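You operate a simulated robot arm through the tools that you are given. There is no shell and no other tool. Be economical: measure what you need, move in short steps, check, and stop when the job is done.

The job below is to be done with a simulated two-armed robot. You get a single attempt, and the scene is never put back.

TASK
Tighten the lid's loose knob, move the round dish to the green mat and cover it.
Fine: hold the lid, pointer to TIGHT; spoon out on the plate; dish in both hands.

Only the result counts: the job must be done as asked and must still hold three seconds after the hand-in. Knocking over, shifting, dropping, spilling or breaking anything else fails it. Lids that push on must go on centred and level and be pressed home; caps that screw on are set level and turned clockwise until they are tight.

THE ROBOT
Two 6-joint arms with two-finger parallel grippers on one trunk, on a base that drives. Base frame: it is fixed to the floor where the robot stands at the start and does not move with it; the origin is under the middle of the robot, x ahead of it, y to its left, z up. Units: m, degrees, N and s.
The left shoulder is at the start at [0.06, 0.187, 1.072], the right one opposite. With the tool pointing down near the work surface each hand reaches from about 0.22 to 0.62 m from the robot's upright axis, wherever it stands, measured 20 degrees to its own side. Places, roughly: black knob [0.5, 0, 0.8]. Payload 1.57 kg a hand.
The TCP of each hand is the grasp point between the finger pads, 0.03 m short of the fingertips. In the tool frame z runs along the fingers and y along their closing line. Largest opening 0.11 m; finger width 0.024, thickness 0.012; the body of the gripper, 0.048 by 0.112 m, starts 0.078 m behind the TCP.
Orientation is told as [roll, pitch, yaw] about the base's x, y, z axes, in that order, counted from this pose: with the fingers straight down and closing along the base's y, the tool's x points along the base's -x, its y along +y and its z along -z.

THE INTERFACE
- The arms move only by the tool nudge_tool. It takes "left_rows", "right_rows" or both (then of equal length, played together; a hand with none holds still); each is a list of rows, each a list of 7 numbers: the shift along the tool's x, y, z in m, then the turn, a rotation vector about the tool's x, y, z in degrees, then the closure in counts, from 0 (fully open) to 255 (shut). In form: [[dx, dy, dz, wx, wy, wz, grip], ...]. A call has 1 to 10 rows; each row shifts and turns the commanded pose from where the row before left it, along the tool's axes as they then stand. A row lasts 0.2 s, in which the tool goes at most 0.05 m and 8.6 degrees; a call with a longer step from one row to the next is refused whole, and so is a gripper value outside its range. Where a pose cannot be reached the arm comes as near as it can. A force on the tool above 40 N (or 10 N above the force at the start of the call, whichever is more), or a blocked arm, ends the call early, and 0.2 s more pass. Each finger travels about 0.153 m/s and halts on what it meets, pressing with about 32 N; the grip force reading is that of the motor and also rises with nothing between the fingers. The clock runs only during rows and for 0.2 s after the last one: add rows that do not move to give the fingers time. It gives the time, the measured TCP pose, the force on the tool (base axes), the opening and the grip force at its end, in the units of the frame above (readings bear some noise), with the torque about the TCP (base axes, N m) and any sound that the robot's microphone picked up.
- Cameras (640 x 400 px; columns grow to the right, rows downward): "scene" is now at [0.0135, -0.0211, 1.6112]; the picture's right is [-0.26, -0.97, 0.00], its down [-0.76, 0.20, -0.62] and it looks along [0.59, -0.16, -0.79] (base axes); focal length 267 px, centre (320, 200). "left" rides on the left gripper at [0.07, -0.016, -0.141] in its tool frame; the picture's right is [0.23, 0.97, 0.00], its down [-0.86, 0.20, -0.48] and it looks along [-0.47, 0.11, 0.88] (tool axes); focal length 222 px, centre (320, 200). "right" rides on the right gripper at [0.07, 0.016, -0.141] in its tool frame; the picture's right is [-0.23, 0.97, 0.00], its down [-0.85, -0.20, -0.48] and it looks along [-0.47, -0.11, 0.88] (tool axes); focal length 222 px, centre (320, 200). There is no depth. A picture from a camera that has moved, and an enlarged one, comes with that camera's place and axes in the base frame and with its lens.
- grab_frame(camera): a new picture of that camera. It takes no simulated time.
- slide_trunk(by): slides the trunk up (or, below 0, down) by that many m; the arms and the scene camera ride with it, the base frame stays. It gives what a move gives, with no picture.
- steer(legs): drives the robot by 1 to 6 legs, each [ahead, left, turn to the left] in m, m and degrees, along the robot's own axes; the way and the turn of a leg run together, so that a leg with both is an arc; at most 1.5 m and 180 degrees a leg. The arms and the cameras ride along, it lands a little off, and it stops where it bumps. It gives what a move gives.
- head_to(pan, tilt): turns the head with the scene camera to pan (to the left, within 86 degrees either way) and tilt (down, from -29 to 69), counted from straight ahead of the robot. It gives what a move gives.
- inspect(camera, box): a new picture of the part [left, top, right, bottom] of that camera's present view, enlarged. It takes no simulated time.
- sign_off(): hands the job in; it is judged then, once.

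Work in short steps. Places have to be worked out from the pictures, the camera data and where the tool is seen: move nearer, look again, correct. Check each grasp and each placing, and mend what went wrong. You have 120 turns and 92 pictures in all, those below and enlarged ones among them. Open the grippers and draw the arms clear of the work before you hand the job in, unless the task says otherwise; then end with one line.

The tools are called after ">>>" as name(argument=value, ...) on one line, values as JSON. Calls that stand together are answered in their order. nudge_tool: Moves the arms, as the interface text tells. Its arguments: {"type":"object","properties":{"left_rows":{"type":"array","items":{"type":"array","items":{"type":"number"}}},"right_rows":{"type":"array","items":{"type":"array","items":{"type":"number"}}}},"required":[]} The other tools are called the same way: slide_trunk (by) slides the trunk up or down; steer (legs) drives the base; head_to (pan, tilt) turns the head that bears the scene camera; grab_frame (camera) takes a picture; inspect (camera, box) takes an enlarged picture of a part of a camera's view; sign_off () hands the job in.

At the start:

```text
clock: 0.0
left_position: [0.4026, 0.0493, 1.0652]
left_tool_rot: [0.0, 0.1, 0.0]
left_wrist_force: [0.5, -0.5, 0.2]
left_moment: [0.01, -0.01, 0.0]
left_width: 0.11
left_grasp_force: 0.0
right_position: [0.3226, -0.2465, 1.1407]
right_tool_rot: [0.0, 0.1, 0.0]
right_wrist_force: [-0.7, -0.4, -0.2]
right_moment: [-0.02, 0.0, 0.0]
right_width: 0.1101
right_grasp_force: 0.1
trunk travel left (down, up): [-0.7, 0.29]
robot x, y, heading: [0.0024, -0.0042, -0.1]
head pan, tilt: [-15.0, 52.0]
```

scene: 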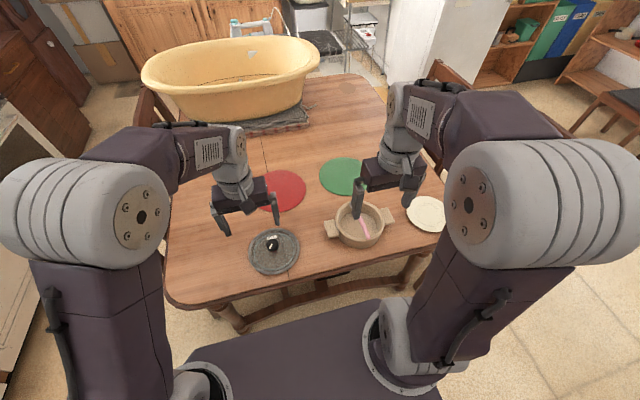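
right: 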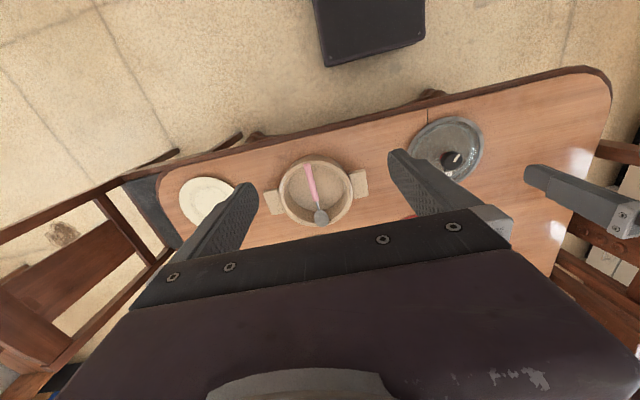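
left: 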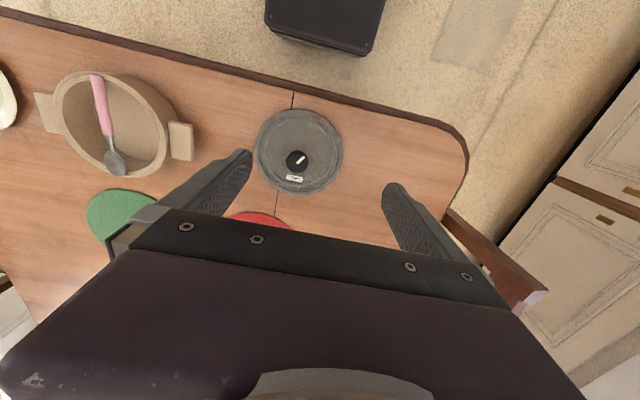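

I'll first look closely at the lid knob and at the dish with its spoon.

>>> inspect(camera="left", box=[240, 95, 360, 205])

>>> inspect(camera="scene", box=[230, 160, 470, 310])

>>> inspect(camera="right", box=[170, 130, 390, 250])

```text
3.64 times, centred on (300, 150) of left
camera zoom: at [0.3331, 0.0332, 1.2072], right [-0.23, 0.97, 0.0], down [0.86, 0.2, 0.48], along [0.47, 0.11, -0.88], focal length 808 px, centre (393, 382)
```

zoom: 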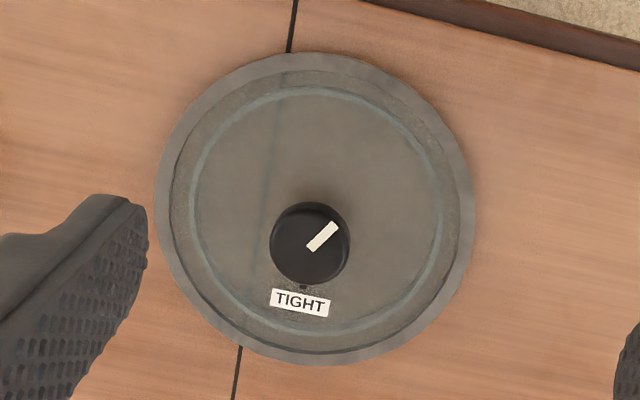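

```text
2.67 times, centred on (350, 235) of scene
camera zoom: at [0.0135, -0.0211, 1.6112], right [-0.26, -0.97, 0.0], down [-0.76, 0.2, -0.62], along [0.59, -0.16, -0.79], focal length 711 px, centre (240, 107)
```

zoom: 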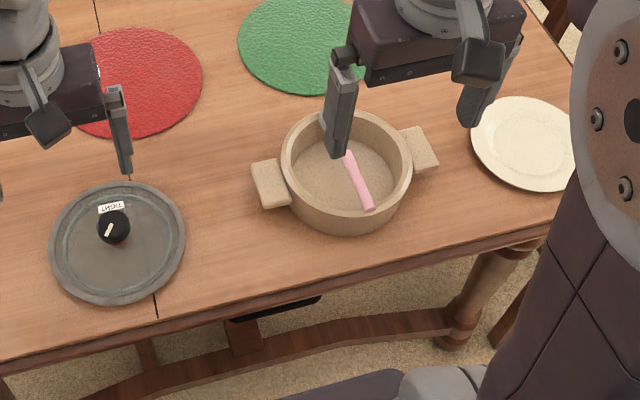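

```text
2.91 times, centred on (280, 190) of right
camera zoom: at [0.2521, -0.2313, 1.2828], right [0.23, 0.97, 0.0], down [0.85, -0.2, 0.48], along [0.47, -0.11, -0.88], focal length 646 px, centre (436, 229)
```

zoom: 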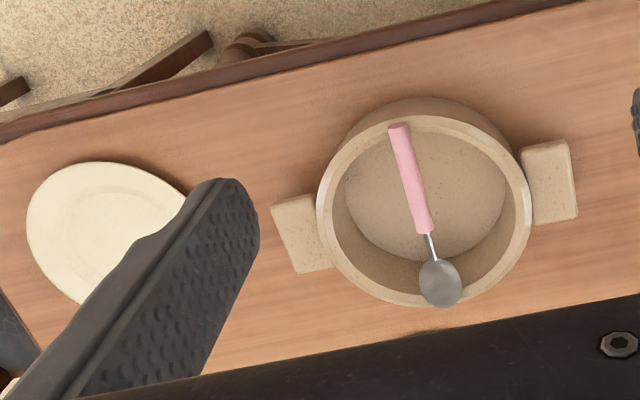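

The lid's pointer is up‑right in the picture and TIGHT is toward +x, so it needs about 145° clockwise. I'll bring the left hand closer above the knob (about [0.478, 0.022]) and move the right hand a little back off the dish for a better view.

>>> nudge_tool(left_rows=[[-0.025, -0.009, 0.03, 0, 0, 0, 0], [-0.025, -0.009, 0.03, 0, 0, 0, 0], [-0.026, -0.009, 0.04, 0, 0, 0, 0]], right_rows=[[0, 0.0, 0, 0, 0, 0, 0], [0.0, -0.0, 0.0, 0, 0, 0, 0], [0.0, 0, 0.0, 0, 0, 0, 0]])

>>> grab_frame(camera="left")

>>> inspect(camera="left", box=[240, 80, 400, 180])

```text
clock: 0.8
left_position: [0.4821, 0.0237, 0.9672]
left_tool_rot: [0.0, 0.2, 0.0]
left_wrist_force: [0.0, -0.9, -0.2]
left_moment: [0.0, 0.03, -0.02]
left_width: 0.1101
left_grasp_force: 0.0
right_position: [0.3248, -0.2466, 1.1413]
right_tool_rot: [-0.1, 0.0, 0.0]
right_wrist_force: [-0.2, 0.5, 0.5]
right_moment: [-0.01, 0.04, 0.0]
right_width: 0.1101
right_grasp_force: 0.1
trunk travel left (down, up): [-0.7, 0.29]
robot x, y, heading: [-0.0024, 0.0033, -0.1]
head pan, tilt: [-15.0, 52.0]
```

```text
85 pictures are left
camera left: at [0.4117, 0.007, 1.1083], right [-0.23, 0.97, 0.0], down [0.86, 0.2, 0.48], along [0.47, 0.11, -0.88], focal length 222 px, centre (320, 200)
```

left: 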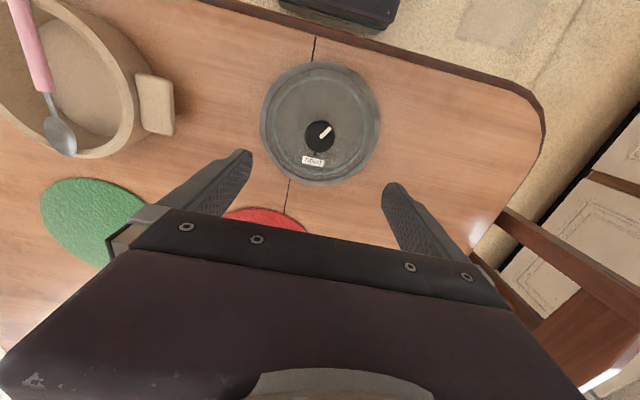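

```text
4.00 times, centred on (320, 130) of left
camera zoom: at [0.4117, 0.007, 1.1083], right [-0.23, 0.97, 0.0], down [0.86, 0.2, 0.48], along [0.47, 0.11, -0.88], focal length 888 px, centre (320, 480)
```

zoom: 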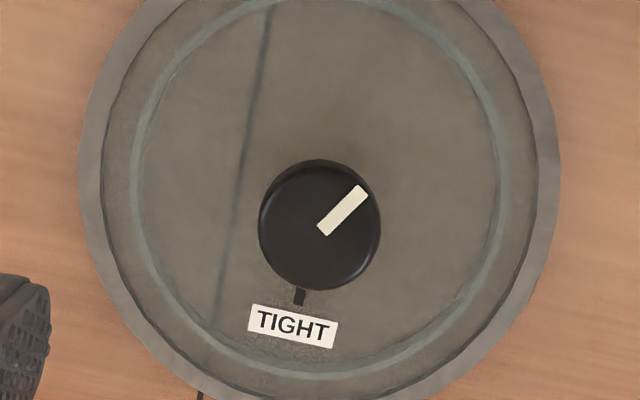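

Knob sits at about [0.479, 0.023], Ø≈0.04, pointer at about 149° from the TIGHT mark (which is at +x). I'll turn the left hand anticlockwise ~75° to prepare the twist, and bring the right hand, closed, beside the lid to hold it down.

>>> nudge_tool(left_rows=[[0, 0, 0, 0, 0, -8.3, 0], [0, 0, 0, 0, 0, -8.3, 0], [0, 0, 0, 0, 0, -8.3, 0], [0, 0, 0, 0, 0, -8.3, 0], [0, 0, 0, 0, 0, -8.3, 0], [0, 0, 0, 0, 0, -8.3, 0], [0, 0, 0, 0, 0, -8.3, 0], [0, 0, 0, 0, 0, -8.3, 0], [0, 0, 0, 0, 0, -8.3, 100], [0, 0, 0, 0, 0, 0, 100]], right_rows=[[-0.022, 0.018, 0.03, 0, 0, 0, 100], [-0.022, 0.018, 0.03, 0, 0, 0, 255], [-0.022, 0.018, 0.03, 0, 0, 0, 255], [-0.022, 0.018, 0.03, 0, 0, 0, 255], [-0.022, 0.018, 0.03, 0, 0, 0, 255], [-0.022, 0.018, 0.03, 0, 0, 0, 255], [-0.022, 0.018, 0.03, 0, 0, 0, 255], [0, 0, 0, -8.4, 0, 0, 255], [0, 0, 0, -8.4, 0, 0, 255], [0, 0, 0, -8.4, 0, 0, 255]])

>>> grab_frame(camera="right")

>>> grab_frame(camera="scene")

```text
clock: 3.0
left_position: [0.48, 0.0224, 0.9643]
left_tool_rot: [0.1, 0.0, 74.9]
left_wrist_force: [1.1, -0.5, -0.2]
left_moment: [-0.01, -0.04, 0.01]
left_width: 0.0667
left_grasp_force: 0.0
right_position: [0.4769, -0.1204, 0.9323]
right_tool_rot: [25.4, 0.0, 0.0]
right_wrist_force: [-0.1, -0.1, -0.8]
right_moment: [0.02, -0.02, -0.02]
right_width: 0.0003
right_grasp_force: 21.5
trunk travel left (down, up): [-0.7, 0.29]
robot x, y, heading: [0.0019, 0.0015, -0.2]
head pan, tilt: [-15.0, 52.0]
```

```text
83 pictures are left
camera right: at [0.4061, -0.1682, 1.0669], right [0.23, 0.88, 0.42], down [0.85, -0.39, 0.35], along [0.47, 0.28, -0.84], focal length 222 px, centre (320, 200)
```

right: 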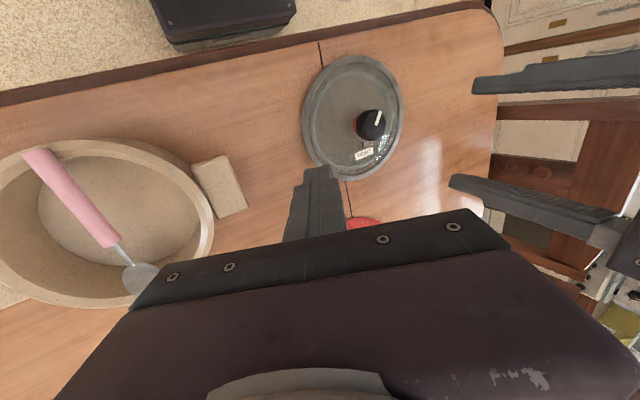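

```text
82 pictures are left
camera scene: at [0.0144, -0.0221, 1.6111], right [-0.26, -0.97, 0.0], down [-0.76, 0.2, -0.62], along [0.59, -0.16, -0.79], focal length 267 px, centre (320, 200)
```

scene: 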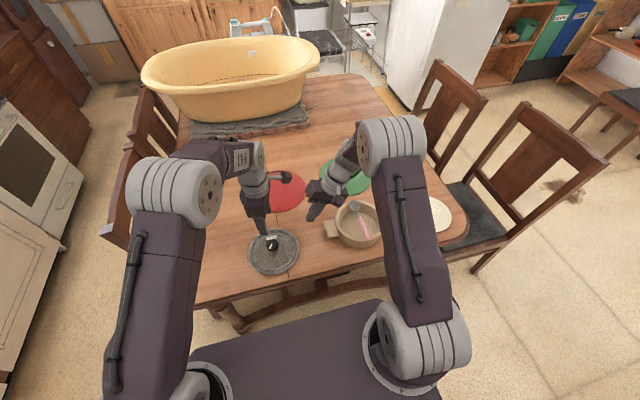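

The arms are clear of each other. I'll zoom on the lid from the right camera to judge lid thickness and knob height.

>>> inspect(camera="right", box=[280, 45, 440, 195])

```text
2.67 times, centred on (360, 120) of right
camera zoom: at [0.4061, -0.1682, 1.0669], right [0.23, 0.88, 0.42], down [0.85, -0.39, 0.35], along [0.47, 0.28, -0.84], focal length 592 px, centre (213, 413)
```

zoom: 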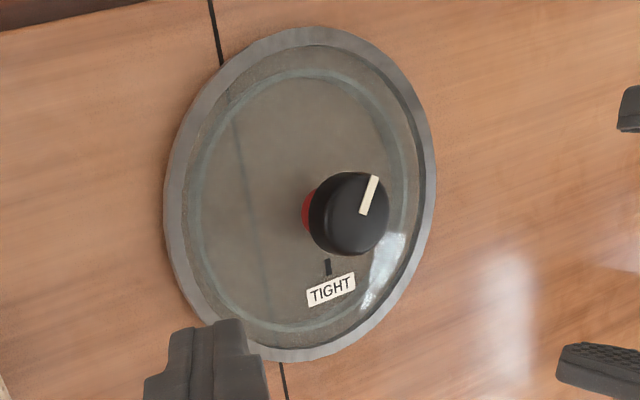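

The lid is a flat glass disc (top ≈0.767), knob black part 0.775–0.80 with a red gap beneath. Right hand tilts to 40° and comes down to just above the glass on the −y side.

>>> nudge_tool(right_rows=[[0, 0, 0, -7.3, 0, 0, 255], [0, 0, 0, -7.3, 0, 0, 255], [0, -0.0078, 0.0323, 0, 0, 0, 255], [0, -0.0078, 0.0323, 0, 0, 0, 255], [0, -0.0078, 0.0323, 0, 0, 0, 255], [0, -0.0078, 0.0323, 0, 0, 0, 255], [0, 0, 0, 0, 0, 0, 255]])

>>> grab_frame(camera="right")

>>> inspect(camera="scene", box=[210, 180, 350, 290])

```text
clock: 4.6
left_position: [0.4793, 0.0231, 0.9654]
left_tool_rot: [0.0, 0.1, 74.7]
left_wrist_force: [-0.1, -0.4, 0.3]
left_moment: [0.0, 0.02, -0.04]
left_width: 0.0673
left_grasp_force: 0.0
right_position: [0.4759, -0.0627, 0.8131]
right_tool_rot: [39.8, -0.1, 0.0]
right_wrist_force: [0.0, 0.5, 0.5]
right_moment: [-0.03, 0.0, 0.03]
right_width: 0.0
right_grasp_force: 21.7
trunk travel left (down, up): [-0.7, 0.29]
robot x, y, heading: [0.0009, 0.0001, -0.1]
head pan, tilt: [-15.0, 52.0]
```

```text
80 pictures are left
camera right: at [0.4051, -0.1408, 0.9329], right [0.23, 0.75, 0.62], down [0.85, -0.46, 0.24], along [0.47, 0.48, -0.74], focal length 222 px, centre (320, 200)
```

right: 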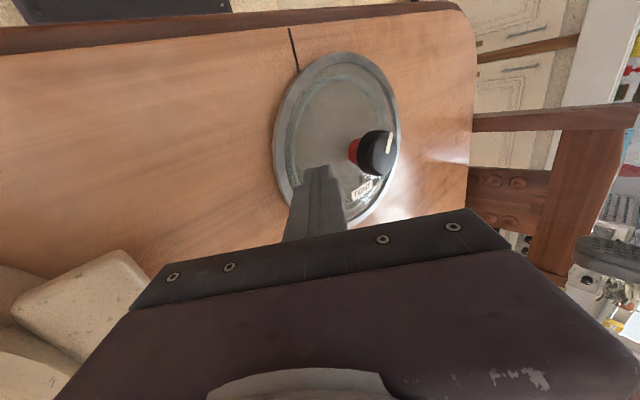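

```text
3.64 times, centred on (280, 235) of scene
camera zoom: at [0.0133, -0.0216, 1.6112], right [-0.26, -0.97, 0.0], down [-0.76, 0.2, -0.62], along [0.6, -0.16, -0.79], focal length 970 px, centre (466, 73)
```

zoom: 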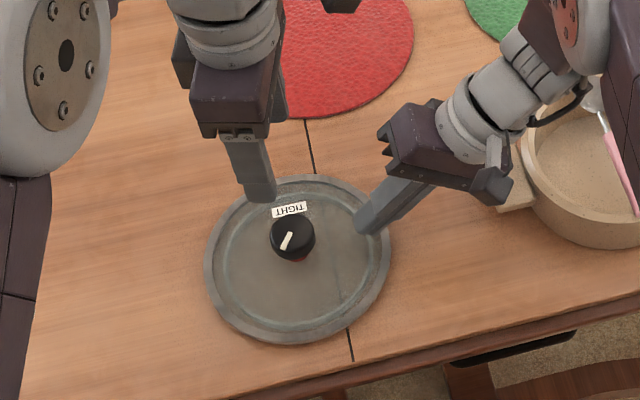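

The right tip hangs just above the glass beside the rim. I press it down in small steps while the left hand descends most of the way.

>>> nudge_tool(left_rows=[[0, 0, 0.03, 0, 0, 0, 100], [0, 0, 0.03, 0, 0, 0, 100], [0, 0, 0.03, 0, 0, 0, 100], [0, 0, 0.03, 0, 0, 0, 100]], right_rows=[[0, -0.0032, 0.0038, 0, 0, 0, 255], [0, -0.0032, 0.0038, 0, 0, 0, 255], [0, -0.0026, 0.0031, 0, 0, 0, 255], [0, -0.0026, 0.0031, 0, 0, 0, 255]])

```text
clock: 5.6
left_position: [0.478, 0.0215, 0.8452]
left_tool_rot: [0.0, 0.1, 74.7]
left_wrist_force: [-0.3, 0.2, 1.2]
left_moment: [0.0, 0.0, 0.01]
left_width: 0.067
left_grasp_force: 0.1
right_position: [0.4773, -0.0618, 0.7946]
right_tool_rot: [39.8, 0.1, -0.1]
right_wrist_force: [-0.5, 0.8, 1.7]
right_moment: [0.04, 0.02, 0.01]
right_width: 0.0
right_grasp_force: 21.2
trunk travel left (down, up): [-0.7, 0.29]
robot x, y, heading: [-0.0041, 0.0014, -0.1]
head pan, tilt: [-15.0, 52.0]
```

No contact yet (1.7 N). I keep lowering the right tip in 2 mm steps and bring the left pads around the knob.

>>> nudge_tool(left_rows=[[0, 0, 0.013, 0, 0, 0, 100], [0, 0, 0.013, 0, 0, 0, 100], [0, 0, 0.013, 0, 0, 0, 100]], right_rows=[[0, -0.0013, 0.0015, 0, 0, 0, 255], [0, -0.0013, 0.0015, 0, 0, 0, 255], [0, -0.0013, 0.0015, 0, 0, 0, 255]])

>>> inspect(camera="right", box=[240, 40, 440, 240])

```text
clock: 6.3
left_position: [0.4764, 0.0219, 0.8134]
left_tool_rot: [-0.1, -0.1, 74.7]
left_wrist_force: [-0.5, 1.0, -0.3]
left_moment: [-0.01, 0.03, -0.01]
left_width: 0.067
left_grasp_force: 0.1
right_position: [0.4779, -0.0618, 0.794]
right_tool_rot: [40.3, -0.4, -0.1]
right_wrist_force: [-7.8, -3.6, 27.2]
right_moment: [0.19, 0.21, 0.08]
right_width: 0.0002
right_grasp_force: 21.4
trunk travel left (down, up): [-0.7, 0.29]
robot x, y, heading: [-0.0025, 0.0023, 0.1]
head pan, tilt: [-15.0, 52.0]
stopped in row 3 (right hand): the force on the tool passed its limit (the readings are from after the stop); the commanded pose is now the measured one
```

```text
2.00 times, centred on (340, 140) of right
camera zoom: at [0.4059, -0.1413, 0.9125], right [0.22, 0.74, 0.63], down [0.85, -0.46, 0.24], along [0.47, 0.48, -0.74], focal length 444 px, centre (280, 320)
```

zoom: 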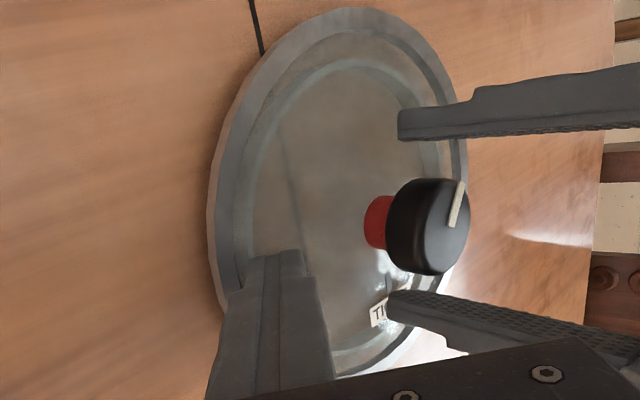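

Right hand presses on the glass at ~27 N; left pads straddle the knob. Close the left hand on the knob.

>>> nudge_tool(left_rows=[[0, 0, 0, 0, 0, 0, 255], [0, 0, 0, 0, 0, 0, 255], [0, 0, 0, 0, 0, 0, 255]])

```text
clock: 7.2
left_position: [0.4759, 0.0223, 0.8142]
left_tool_rot: [-0.2, -0.1, 74.7]
left_wrist_force: [0.9, -4.0, 1.2]
left_moment: [-0.32, 0.03, 0.03]
left_width: 0.0411
left_grasp_force: 31.8
right_position: [0.4774, -0.0614, 0.7938]
right_tool_rot: [40.3, -0.6, -0.2]
right_wrist_force: [-1.6, -2.2, 34.3]
right_moment: [0.37, 0.09, 0.0]
right_width: 0.0
right_grasp_force: 21.3
trunk travel left (down, up): [-0.7, 0.29]
robot x, y, heading: [0.0007, -0.0041, 0.0]
head pan, tilt: [-15.0, 52.0]
```

Knob is held (width 0.041). Turn clockwise 40° and read forces.

>>> nudge_tool(left_rows=[[0, 0, 0, 0, 0, 8, 255], [0, 0, 0, 0, 0, 8, 255], [0, 0, 0, 0, 0, 8, 255], [0, 0, 0, 0, 0, 8, 255], [0, 0, 0, 0, 0, 8, 255]])

>>> inspect(camera="right", box=[240, 40, 440, 240])

```text
clock: 8.3
left_position: [0.4765, 0.0234, 0.8144]
left_tool_rot: [0.0, -0.2, 34.5]
left_wrist_force: [-0.6, 4.2, -0.3]
left_moment: [0.27, 0.25, 0.04]
left_width: 0.0411
left_grasp_force: 32.2
right_position: [0.478, -0.0613, 0.7937]
right_tool_rot: [40.2, -0.6, -0.2]
right_wrist_force: [1.7, -9.1, 42.6]
right_moment: [0.19, -0.04, -0.05]
right_width: 0.0
right_grasp_force: 20.7
trunk travel left (down, up): [-0.7, 0.29]
robot x, y, heading: [0.0038, 0.0016, 0.0]
head pan, tilt: [-15.0, 52.0]
```

```text
2.00 times, centred on (340, 140) of right
camera zoom: at [0.4057, -0.1411, 0.9121], right [0.22, 0.74, 0.63], down [0.85, -0.46, 0.25], along [0.48, 0.48, -0.74], focal length 444 px, centre (280, 320)
```

zoom: 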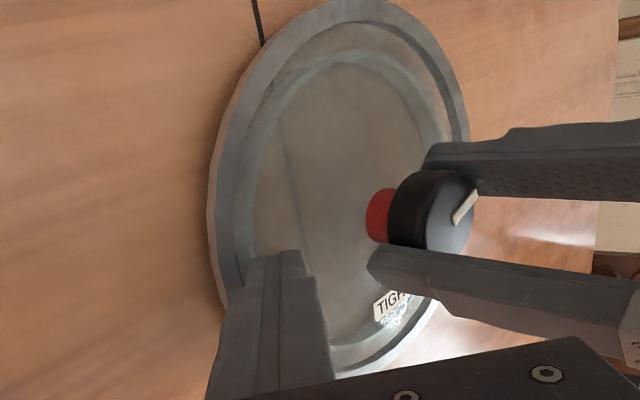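

The lid stays still and the pointer turns with the knob. Continue another 40°.

>>> nudge_tool(left_rows=[[0, 0, 0, 0, 0, 8, 255], [0, 0, 0, 0, 0, 8, 255], [0, 0, 0, 0, 0, 8, 255], [0, 0, 0, 0, 0, 8, 255], [0, 0, 0, 0, 0, 8, 255]])

>>> inspect(camera="right", box=[240, 40, 440, 240])

```text
clock: 9.6
left_position: [0.475, 0.0244, 0.8148]
left_tool_rot: [0.0, -0.3, -5.6]
left_wrist_force: [-2.9, 14.0, 7.8]
left_moment: [0.31, 0.78, 0.06]
left_width: 0.0407
left_grasp_force: 31.8
right_position: [0.4769, -0.0607, 0.7945]
right_tool_rot: [40.0, -0.6, -0.2]
right_wrist_force: [3.5, -16.3, 38.2]
right_moment: [-0.03, -0.09, -0.08]
right_width: 0.0
right_grasp_force: 20.9
trunk travel left (down, up): [-0.7, 0.29]
robot x, y, heading: [-0.0021, -0.0025, -0.2]
head pan, tilt: [-15.0, 52.0]
```

```text
2.00 times, centred on (340, 140) of right
camera zoom: at [0.4052, -0.1407, 0.9122], right [0.22, 0.75, 0.63], down [0.85, -0.46, 0.25], along [0.48, 0.48, -0.74], focal length 444 px, centre (280, 320)
```

zoom: 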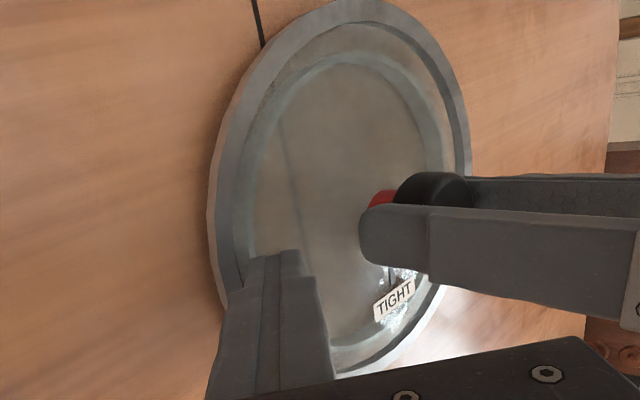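

Going well; a 14 N side load has built up, so I relieve it by 1 mm in +y while continuing 40° more.

>>> nudge_tool(left_rows=[[0, 0.001, 0, 0, 0, 8, 255], [0, 0, 0, 0, 0, 8, 255], [0, 0, 0, 0, 0, 8, 255], [0, 0, 0, 0, 0, 8, 255], [0, 0, 0, 0, 0, 8, 255]])

>>> inspect(camera="right", box=[240, 40, 440, 240])

```text
clock: 10.8
left_position: [0.476, 0.0253, 0.8143]
left_tool_rot: [0.2, -0.1, -45.5]
left_wrist_force: [0.9, 18.8, 2.0]
left_moment: [0.94, 0.46, 0.04]
left_width: 0.0413
left_grasp_force: 32.0
right_position: [0.4778, -0.062, 0.7947]
right_tool_rot: [40.0, -0.6, -0.2]
right_wrist_force: [-1.5, -20.7, 43.6]
right_moment: [-0.06, 0.02, 0.06]
right_width: 0.0002
right_grasp_force: 21.1
trunk travel left (down, up): [-0.7, 0.29]
robot x, y, heading: [0.0018, -0.0002, 0.1]
head pan, tilt: [-15.0, 52.0]
```

```text
2.00 times, centred on (340, 140) of right
camera zoom: at [0.4051, -0.1405, 0.9123], right [0.22, 0.74, 0.63], down [0.85, -0.46, 0.25], along [0.48, 0.48, -0.74], focal length 444 px, centre (280, 320)
```

zoom: 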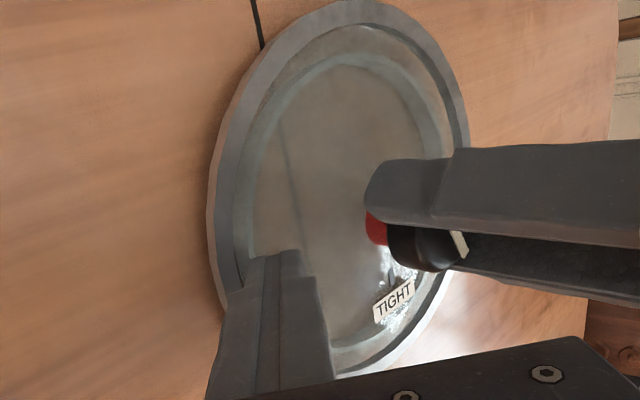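

120° done; 29° remain. Finish the turn in smaller rows.

>>> nudge_tool(left_rows=[[0, 0, 0, 0, 0, 7.3, 255], [0, 0, 0, 0, 0, 7.3, 255], [0, 0, 0, 0, 0, 7.3, 255], [0, 0, 0, 0, 0, 7.3, 255]])

>>> inspect(camera="right", box=[290, 80, 430, 200])

```text
clock: 11.8
left_position: [0.4763, 0.0242, 0.8154]
left_tool_rot: [0.4, -0.2, -74.6]
left_wrist_force: [4.7, 14.5, 2.7]
left_moment: [0.52, 0.03, 0.46]
left_width: 0.0411
left_grasp_force: 32.1
right_position: [0.4777, -0.0607, 0.7936]
right_tool_rot: [40.1, -0.6, -0.2]
right_wrist_force: [-3.0, -15.3, 43.2]
right_moment: [0.0, 0.03, 0.01]
right_width: 0.0
right_grasp_force: 20.9
trunk travel left (down, up): [-0.7, 0.29]
robot x, y, heading: [0.0018, 0.0026, -0.1]
head pan, tilt: [-15.0, 52.0]
```

```text
3.33 times, centred on (360, 140) of right
camera zoom: at [0.4052, -0.1404, 0.9122], right [0.22, 0.74, 0.63], down [0.85, -0.46, 0.25], along [0.47, 0.48, -0.74], focal length 740 px, centre (187, 400)
```

zoom: 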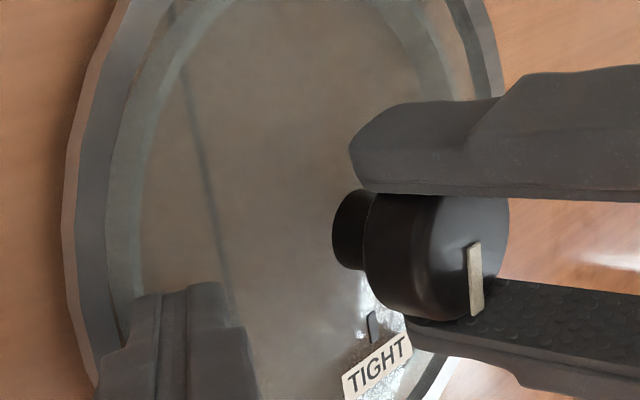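

The red band has gone black and the torque rose to 0.46 Nm – it looks tight. Release and lift the left hand, then lift the right, and check the pointer.

>>> nudge_tool(left_rows=[[0, 0, 0, 0, 0, 0, 100], [0, 0, 0, 0, 0, 0, 100], [0, 0, -0.04, 0, 0, 0, 100], [0, 0, -0.04, 0, 0, 0, 100], [0, 0, -0.04, 0, 0, 0, 100], [0, 0, 0, 0, 0, 8, 100]], right_rows=[[0, 0, 0, 0, 0, 0, 255], [0, 0, 0, 0, 0, 0, 255], [0, 0, 0, 0, 0, 0, 255], [0, 0, 0, 0, 0, 0, 255], [0, 0.0064, -0.0077, 0, 0, 0, 255], [0, 0.0257, -0.0306, 0, 0, 0, 255]])

>>> inspect(camera="right", box=[260, 40, 440, 200])

>>> inspect(camera="left", box=[220, 40, 440, 200])

```text
clock: 13.2
left_position: [0.4785, 0.0243, 0.9348]
left_tool_rot: [0.1, 0.1, -82.6]
left_wrist_force: [-0.4, 0.2, 0.7]
left_moment: [0.03, -0.03, 0.0]
left_width: 0.067
left_grasp_force: 0.0
right_position: [0.4771, -0.0609, 0.8404]
right_tool_rot: [39.9, -0.2, -0.1]
right_wrist_force: [0.0, 0.1, -0.1]
right_moment: [-0.03, -0.04, -0.01]
right_width: 0.0
right_grasp_force: 21.8
trunk travel left (down, up): [-0.7, 0.29]
robot x, y, heading: [-0.0022, -0.0004, 0.0]
head pan, tilt: [-15.0, 52.0]
```

```text
2.50 times, centred on (350, 120) of right
camera zoom: at [0.4055, -0.1397, 0.959], right [0.23, 0.75, 0.63], down [0.85, -0.46, 0.24], along [0.47, 0.48, -0.74], focal length 555 px, centre (245, 400)
```

zoom: 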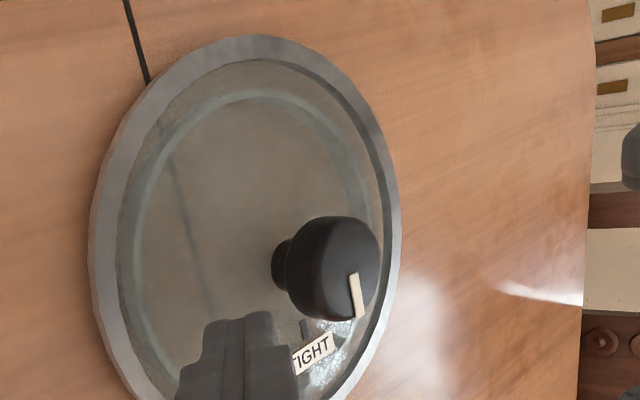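

```text
2.50 times, centred on (330, 120) of left
camera zoom: at [0.4521, 0.0913, 1.0759], right [0.94, 0.35, 0.0], down [0.31, -0.82, 0.48], along [0.17, -0.45, -0.88], focal length 555 px, centre (295, 400)
```

zoom: 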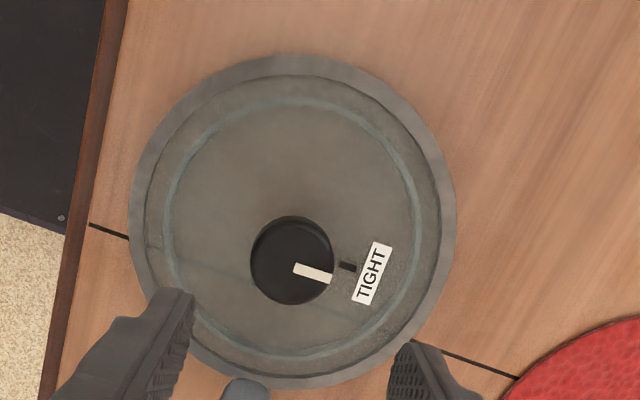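

The knob is tight: pointer aligned with the mark, stem black. Next I raise and straighten both hands, then drive right 0.3 m to stand before the dish.

>>> nudge_tool(left_rows=[[0, 0, -0.03, 0, 0, -8.3, 0], [0, 0, -0.03, 0, 0, -8.3, 0], [0, 0, -0.03, 0, 0, -8.3, 0], [0, 0, -0.03, 0, 0, -8.3, 0], [0, 0, 0, 0, 0, -8.3, 0], [0, 0, 0, 0, 0, -8.3, 0], [0, 0, 0, 0, 0, -8.3, 0], [0, 0, 0, 0, 0, -8.3, 0], [0, 0, 0, 0, 0, -8.3, 0], [0, 0, 0, 0, 0, -8, 0]], right_rows=[[0, 0.016, -0.03, 0, 0, 0, 255], [0, 0.016, -0.03, 0, 0, 0, 255], [0, 0.016, -0.03, 0, 0, 0, 255], [0, -0.03, -0.02, 0, 0, 0, 255], [0, -0.03, -0.02, 0, 0, 0, 255], [0, 0, 0, 8, 0, 0, 255], [0, 0, 0, 8, 0, 0, 255], [0, 0, 0, 8, 0, 0, 100], [0, 0, 0, 8, 0, 0, 100], [0, 0, 0, 8, 0, 0, 0]])

>>> steer(legs=[[0, -0.3, 0]])

>>> head_to(pan=-10, tilt=55)

>>> grab_frame(camera="scene")

>>> grab_frame(camera="right")

```text
clock: 15.3
left_position: [0.4796, 0.0242, 1.0535]
left_tool_rot: [0.0, 0.0, 0.3]
left_wrist_force: [0.5, -0.4, 0.5]
left_moment: [-0.01, -0.02, 0.0]
left_width: 0.11
left_grasp_force: 0.0
right_position: [0.4789, -0.1515, 0.9335]
right_tool_rot: [0.0, -0.3, -0.1]
right_wrist_force: [-0.2, 0.2, 0.3]
right_moment: [0.01, 0.0, 0.03]
right_width: 0.1098
right_grasp_force: 0.0
trunk travel left (down, up): [-0.7, 0.29]
robot x, y, heading: [0.0019, 0.0019, -0.1]
head pan, tilt: [-15.0, 52.0]
```

```text
clock: 17.4
left_position: [0.4782, -0.2689, 1.0531]
left_tool_rot: [0.0, 0.0, 0.3]
left_wrist_force: [-0.2, -0.2, -0.2]
left_moment: [0.02, 0.0, -0.03]
left_width: 0.1101
left_grasp_force: 0.0
right_position: [0.479, -0.4475, 0.9335]
right_tool_rot: [-0.1, -0.3, 0.0]
right_wrist_force: [-0.8, -0.7, 0.5]
right_moment: [0.01, -0.01, -0.03]
right_width: 0.11
right_grasp_force: 0.1
trunk travel left (down, up): [-0.7, 0.29]
robot x, y, heading: [-0.001, -0.2919, -0.0]
head pan, tilt: [-15.0, 52.0]
```

```text
clock: 18.0
left_position: [0.4793, -0.2691, 1.0527]
left_tool_rot: [0.0, 0.1, 0.3]
left_wrist_force: [0.1, -0.5, -0.1]
left_moment: [-0.02, 0.01, 0.01]
left_width: 0.11
left_grasp_force: 0.1
right_position: [0.4802, -0.4468, 0.9326]
right_tool_rot: [0.1, -0.3, 0.0]
right_wrist_force: [0.4, -0.5, 0.3]
right_moment: [0.04, 0.03, -0.03]
right_width: 0.1102
right_grasp_force: 0.0
trunk travel left (down, up): [-0.7, 0.29]
robot x, y, heading: [-0.0022, -0.2934, 0.4]
head pan, tilt: [-10.0, 55.0]
```

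```text
71 pictures are left
camera scene: at [0.0124, -0.3097, 1.6073], right [-0.17, -0.99, 0.0], down [-0.81, 0.14, -0.57], along [0.57, -0.1, -0.82], focal length 267 px, centre (320, 200)
```

scene: 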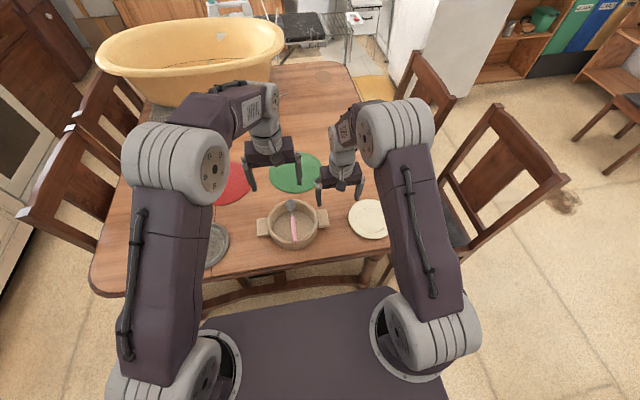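

```text
70 pictures are left
camera right: at [0.4084, -0.4324, 1.074], right [0.23, 0.97, 0.0], down [0.85, -0.2, 0.48], along [0.47, -0.11, -0.88], focal length 222 px, centre (320, 200)
```

right: 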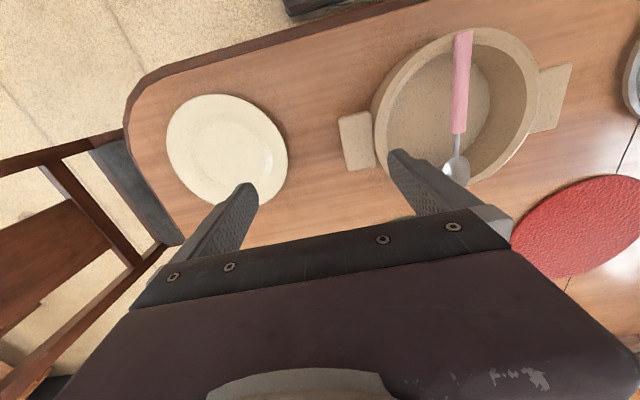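

>>> inspect(camera="scene", box=[250, 190, 330, 255])

>>> inspect(camera="right", box=[370, 20, 560, 210])

```text
6.15 times, centred on (290, 222) of scene
camera zoom: at [0.0124, -0.3097, 1.6073], right [-0.17, -0.99, 0.0], down [-0.81, 0.14, -0.57], along [0.57, -0.1, -0.82], focal length 1641 px, centre (505, 62)
```

zoom: 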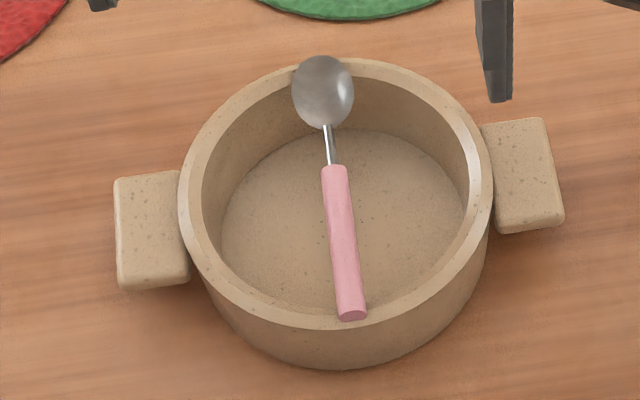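

```text
2.11 times, centred on (465, 115) of right
camera zoom: at [0.4084, -0.4324, 1.074], right [0.23, 0.97, 0.0], down [0.85, -0.2, 0.48], along [0.47, -0.11, -0.88], focal length 468 px, centre (15, 379)
```

zoom: 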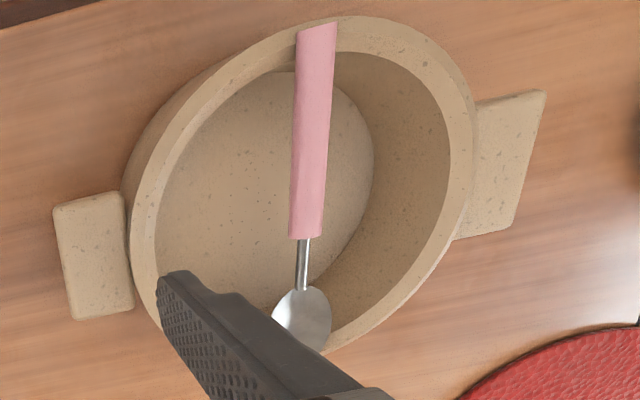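

The spoon lies level across the rim along x, handle mid ≈[0.455, −0.298, 0.827], dish centre ≈[0.485, −0.30]. I move the left hand aside and bring the right hand above the handle.

>>> nudge_tool(left_rows=[[0, 0.042, 0, 0, 0, 0, 0], [0, 0.042, 0, 0, 0, 0, 0], [0, 0.042, 0, 0, 0, 0, 0], [0, 0.042, 0, 0, 0, 0, 0], [0, 0, 0, 0, 0, 0, 0]], right_rows=[[0, 0, 0, 0, 0, 0, 100], [0.004, 0.038, 0, 0, 0, 0, 100], [0.003, 0.037, 0, 0, 0, 0, 100], [0.003, 0.037, 0, 0, 0, 0, 100], [0, 0.037, 0, 0, 0, 0, 100]])

>>> grab_frame(camera="right")

>>> inspect(camera="scene", box=[240, 130, 400, 260])

```text
clock: 19.2
left_position: [0.4772, -0.1018, 1.0531]
left_tool_rot: [0.0, 0.0, 0.3]
left_wrist_force: [0.4, 0.0, -0.2]
left_moment: [0.02, 0.01, 0.01]
left_width: 0.1101
left_grasp_force: 0.0
right_position: [0.4692, -0.2973, 0.9315]
right_tool_rot: [0.0, -0.3, 0.0]
right_wrist_force: [0.4, 0.6, 0.0]
right_moment: [0.0, 0.02, -0.01]
right_width: 0.0669
right_grasp_force: 0.1
trunk travel left (down, up): [-0.7, 0.29]
robot x, y, heading: [-0.0027, -0.2923, 0.1]
head pan, tilt: [-10.0, 55.0]
```

```text
67 pictures are left
camera right: at [0.3984, -0.2823, 1.0736], right [0.23, 0.97, 0.0], down [0.85, -0.2, 0.48], along [0.47, -0.11, -0.88], focal length 222 px, centre (320, 200)
```

right: 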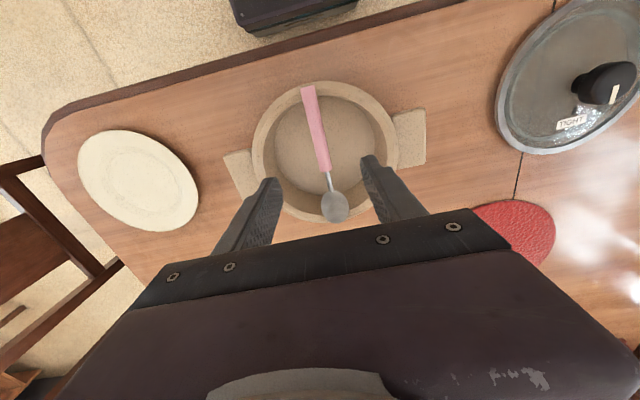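

```text
3.08 times, centred on (320, 195) of scene
camera zoom: at [0.0125, -0.3082, 1.6073], right [-0.17, -0.99, 0.0], down [-0.81, 0.14, -0.57], along [0.56, -0.1, -0.82], focal length 820 px, centre (320, 215)
```

zoom: 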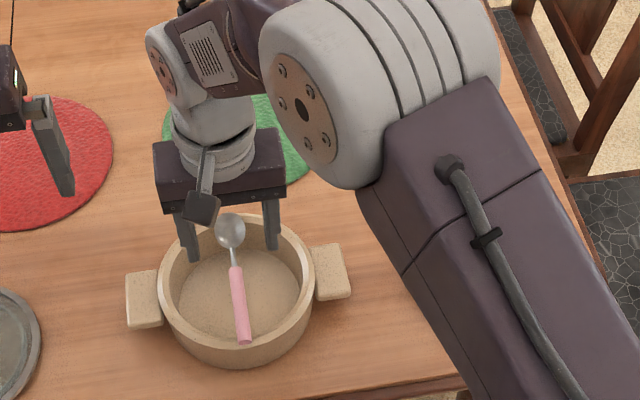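

Handle spans x 0.405–0.492 at y≈−0.297; the hand is aligned. Lower 0.106 m and close gently on it.

>>> nudge_tool(right_rows=[[0, 0, 0.04, 0, 0, 0, 100], [0, 0, 0.04, 0, 0, 0, 100], [0, 0, 0.026, 0, 0, 0, 100], [0, 0, 0, 0, 0, 0, 100], [0, 0, 0, 0, 0, 0, 255], [0, 0, 0, 0, 0, 0, 255], [0, 0, 0, 0, 0, 0, 255]])

>>> grab_frame(camera="right")

```text
clock: 20.8
left_position: [0.4782, -0.103, 1.0525]
left_tool_rot: [0.0, 0.0, 0.4]
left_wrist_force: [0.4, 1.0, -0.7]
left_moment: [0.0, -0.02, -0.02]
left_width: 0.1101
left_grasp_force: 0.0
right_position: [0.4693, -0.2985, 0.8263]
right_tool_rot: [0.0, -0.2, 0.0]
right_wrist_force: [-0.3, 0.6, -0.2]
right_moment: [0.01, 0.03, -0.01]
right_width: 0.0139
right_grasp_force: 29.7
trunk travel left (down, up): [-0.7, 0.29]
robot x, y, heading: [0.0004, -0.2938, 0.4]
head pan, tilt: [-10.0, 55.0]
```

```text
65 pictures are left
camera right: at [0.3982, -0.2833, 0.9677], right [0.23, 0.97, 0.0], down [0.85, -0.2, 0.48], along [0.47, -0.11, -0.88], focal length 222 px, centre (320, 200)
```

right: 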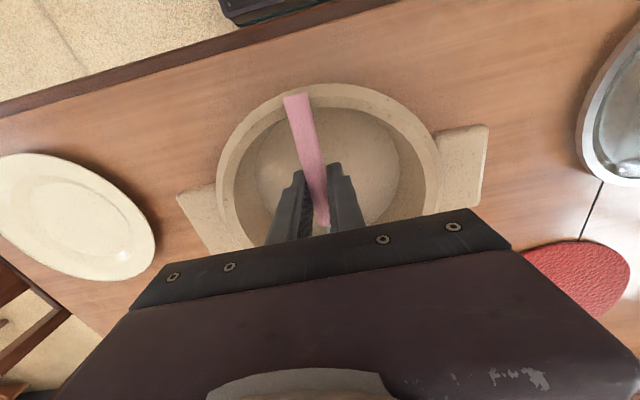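

Spoon gripped (14 mm). Lift and carry over the plate (~[0.474, −0.581]).

>>> nudge_tool(right_rows=[[0, 0, -0.03, 0, 0, 0, 255], [0, 0, -0.04, 0, 0, 0, 255], [0, 0, -0.04, 0, 0, 0, 255], [0, -0.04, 0, 0, 0, 0, 255], [0.004, -0.041, 0, 0, 0, 0, 255], [0.004, -0.041, 0, 0, 0, 0, 255], [0.004, -0.041, 0, 0, 0, 0, 255], [0, -0.041, 0, 0, 0, 0, 255], [0, -0.041, 0, 0, 0, 0, 255], [0, -0.038, 0, 0, 0, 0, 255]])

>>> grab_frame(camera="right")

>>> inspect(camera="scene", box=[270, 150, 430, 270])

```text
clock: 23.0
left_position: [0.4785, -0.1034, 1.0537]
left_tool_rot: [0.1, 0.0, 0.3]
left_wrist_force: [-0.8, 0.9, -0.3]
left_moment: [0.04, -0.01, -0.01]
left_width: 0.1103
left_grasp_force: 0.1
right_position: [0.4596, -0.5834, 0.9368]
right_tool_rot: [0.1, -0.3, 0.1]
right_wrist_force: [0.5, -0.5, -0.6]
right_moment: [0.03, 0.03, 0.0]
right_width: 0.0141
right_grasp_force: 30.7
trunk travel left (down, up): [-0.7, 0.29]
robot x, y, heading: [0.0003, -0.2996, 0.1]
head pan, tilt: [-10.0, 55.0]
```

```text
64 pictures are left
camera right: at [0.3879, -0.5682, 1.0785], right [0.23, 0.97, 0.0], down [0.85, -0.2, 0.48], along [0.47, -0.11, -0.88], focal length 222 px, centre (320, 200)
```

right: 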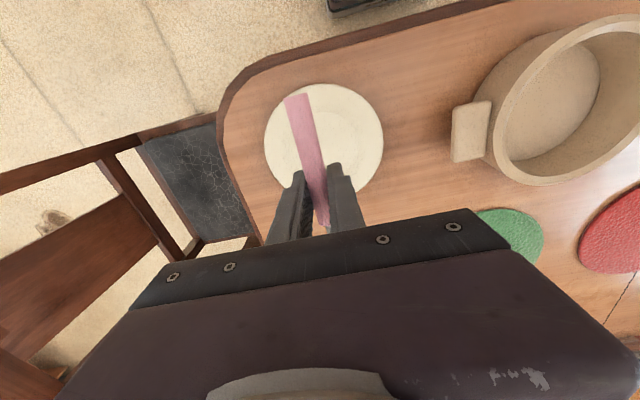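

```text
3.33 times, centred on (350, 210) of scene
camera zoom: at [0.0122, -0.3106, 1.6072], right [-0.17, -0.99, 0.0], down [-0.81, 0.14, -0.57], along [0.57, -0.1, -0.82], focal length 889 px, centre (220, 167)
```

zoom: 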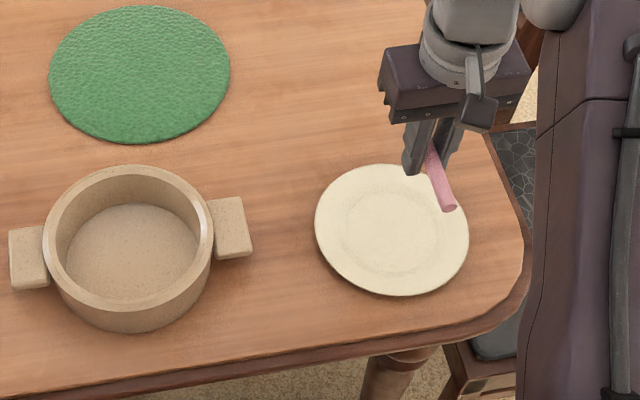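

Plate centre ≈[0.472, −0.583]. Since the tips reach 3 cm below the spoon, I descend until they nearly touch the plate, so the spoon only has ~1 cm to settle between the fingers.

>>> nudge_tool(right_rows=[[0.008, 0, 0.035, 0, 0, 0, 255], [0, 0, 0.035, 0, 0, 0, 255], [0, 0, 0.035, 0, 0, 0, 255], [0, 0, 0.02, 0, 0, 0, 255], [0, 0, 0.01, 0, 0, 0, 255], [0, 0, 0.004, 0, 0, 0, 255], [0, 0, 0.003, 0, 0, 0, 255], [0, 0, 0, 0, 0, 0, 255]])

>>> inspect(camera="scene", box=[310, 160, 430, 260])

>>> grab_frame(camera="right")

```text
clock: 24.8
left_position: [0.4793, -0.1026, 1.0526]
left_tool_rot: [0.0, -0.1, 0.3]
left_wrist_force: [-0.2, 0.8, 0.3]
left_moment: [0.05, 0.01, 0.04]
left_width: 0.1097
left_grasp_force: 0.0
right_position: [0.4506, -0.581, 0.796]
right_tool_rot: [-0.1, -0.3, 0.0]
right_wrist_force: [0.2, -0.5, -0.5]
right_moment: [0.0, 0.02, -0.02]
right_width: 0.0139
right_grasp_force: 30.7
trunk travel left (down, up): [-0.7, 0.29]
robot x, y, heading: [-0.002, -0.291, 0.1]
head pan, tilt: [-10.0, 55.0]
```

```text
4.00 times, centred on (370, 210) of scene
camera zoom: at [0.0124, -0.3089, 1.6073], right [-0.17, -0.99, 0.0], down [-0.81, 0.14, -0.57], along [0.56, -0.1, -0.82], focal length 1066 px, centre (120, 160)
```

zoom: 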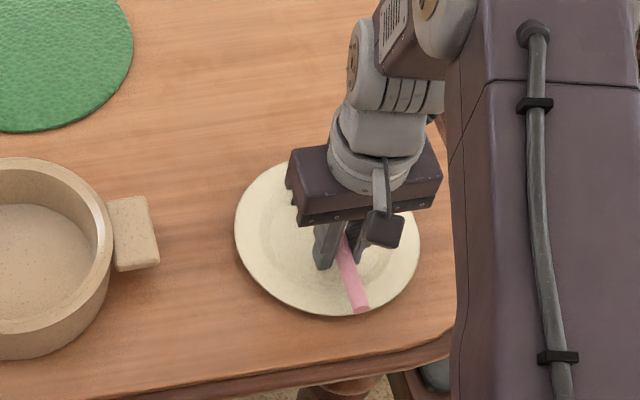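

```text
61 pictures are left
camera right: at [0.3785, -0.5654, 0.9365], right [0.23, 0.97, 0.0], down [0.85, -0.2, 0.48], along [0.47, -0.11, -0.88], focal length 222 px, centre (320, 200)
```

right: 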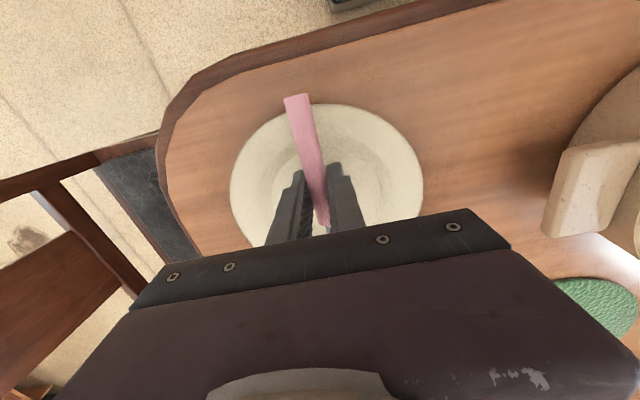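

Spoon is over the plate centre. A bit lower (to touch), nudged 5 mm ahead, then open slowly.

>>> nudge_tool(right_rows=[[-0.005, 0, 0.002, 0, 0, 0, 255], [0, 0, 0.002, 0, 0, 0, 255], [0, 0, 0.002, 0, 0, 0, 255]])

```text
clock: 25.6
left_position: [0.474, -0.1005, 1.0545]
left_tool_rot: [-0.1, -0.1, 0.3]
left_wrist_force: [0.5, 0.4, 0.0]
left_moment: [-0.03, 0.03, -0.02]
left_width: 0.1099
left_grasp_force: 0.0
right_position: [0.4509, -0.5787, 0.7946]
right_tool_rot: [-0.1, -0.3, 0.0]
right_wrist_force: [-12.1, -0.8, 34.7]
right_moment: [0.05, 0.77, 0.09]
right_width: 0.014
right_grasp_force: 30.4
trunk travel left (down, up): [-0.7, 0.29]
robot x, y, heading: [0.0005, -0.2966, 0.0]
head pan, tilt: [-10.0, 55.0]
stopped in row 3 (right hand): the force on the tool passed its limit (the readings are from after the stop); the commanded pose is now the measured one
```

Tips touch the plate. Back off 1.5 mm and open the fingers by about 3 cm gently.

>>> nudge_tool(right_rows=[[0, 0, -0.002, 0, 0, 0, 255], [0, 0, 0, 0, 0, 0, 215], [0, 0, 0, 0, 0, 0, 205], [0, 0, 0, 0, 0, 0, 180], [0, 0, 0, 0, 0, 0, 170]])

>>> inspect(camera="right", box=[200, 70, 450, 250])

```text
clock: 26.8
left_position: [0.4762, -0.1021, 1.054]
left_tool_rot: [-0.1, -0.1, 0.3]
left_wrist_force: [-1.0, 0.2, 0.8]
left_moment: [-0.02, 0.04, 0.03]
left_width: 0.11
left_grasp_force: 0.1
right_position: [0.4553, -0.5813, 0.7955]
right_tool_rot: [-0.1, -0.7, 0.0]
right_wrist_force: [1.2, -6.4, 20.4]
right_moment: [-0.04, 0.19, 0.0]
right_width: 0.0277
right_grasp_force: 0.1
trunk travel left (down, up): [-0.7, 0.29]
robot x, y, heading: [-0.0003, -0.2935, 0.0]
head pan, tilt: [-10.0, 55.0]
```

```text
2.22 times, centred on (325, 160) of right
camera zoom: at [0.3838, -0.5661, 0.9359], right [0.23, 0.97, 0.0], down [0.85, -0.2, 0.49], along [0.48, -0.11, -0.87], focal length 494 px, centre (309, 289)
```

zoom: 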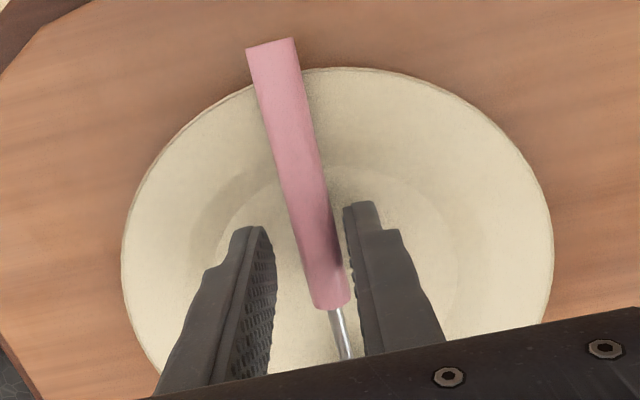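

Spoon has settled on the plate, handle over the near rim. Lift straight up and look.

>>> nudge_tool(right_rows=[[0, 0, -0.005, 0, 0, 0, 170], [0, 0, -0.03, 0, 0, 0, 160], [0, 0, -0.045, 0, 0, 0, 150], [0, 0, -0.045, 0, 0, 0, 100], [0.02, 0, -0.045, 0, 0, 0, 0]])

>>> grab_frame(camera="right")

>>> inspect(camera="scene", box=[240, 140, 420, 270])

```text
clock: 27.9
left_position: [0.4772, -0.1013, 1.0535]
left_tool_rot: [0.0, -0.2, 0.3]
left_wrist_force: [0.2, 0.4, 0.5]
left_moment: [-0.03, -0.01, -0.01]
left_width: 0.1101
left_grasp_force: 0.1
right_position: [0.4341, -0.5824, 0.964]
right_tool_rot: [0.0, -0.5, -0.1]
right_wrist_force: [-0.2, 0.8, 1.5]
right_moment: [-0.01, -0.01, 0.01]
right_width: 0.11
right_grasp_force: 0.0
trunk travel left (down, up): [-0.7, 0.29]
robot x, y, heading: [-0.0025, -0.2934, 0.3]
head pan, tilt: [-10.0, 55.0]
```

```text
59 pictures are left
camera right: at [0.361, -0.5668, 1.1053], right [0.23, 0.97, 0.0], down [0.85, -0.2, 0.49], along [0.47, -0.11, -0.87], focal length 222 px, centre (320, 200)
```

right: 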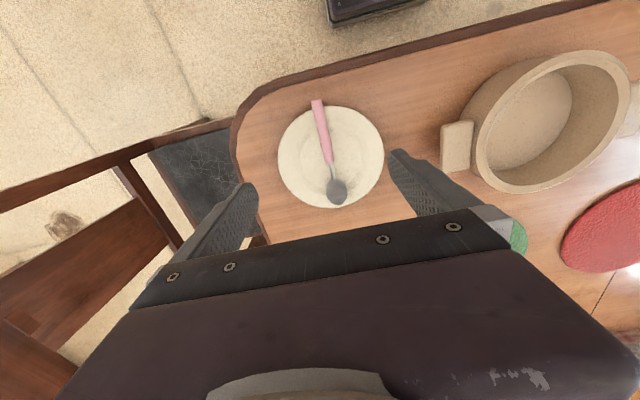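

```text
3.08 times, centred on (330, 205) of scene
camera zoom: at [0.0093, -0.3082, 1.6072], right [-0.17, -0.99, 0.0], down [-0.81, 0.14, -0.57], along [0.57, -0.1, -0.82], focal length 820 px, centre (289, 185)
```

zoom: 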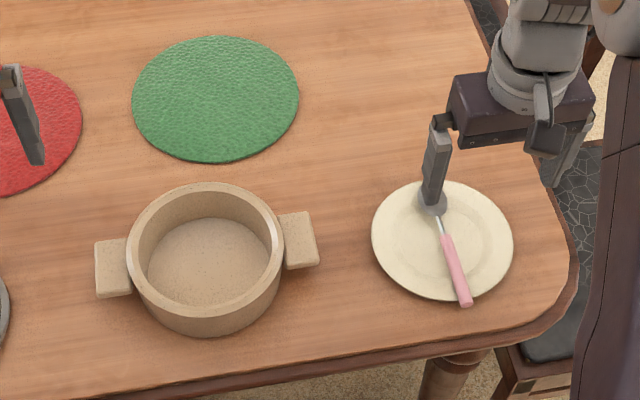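

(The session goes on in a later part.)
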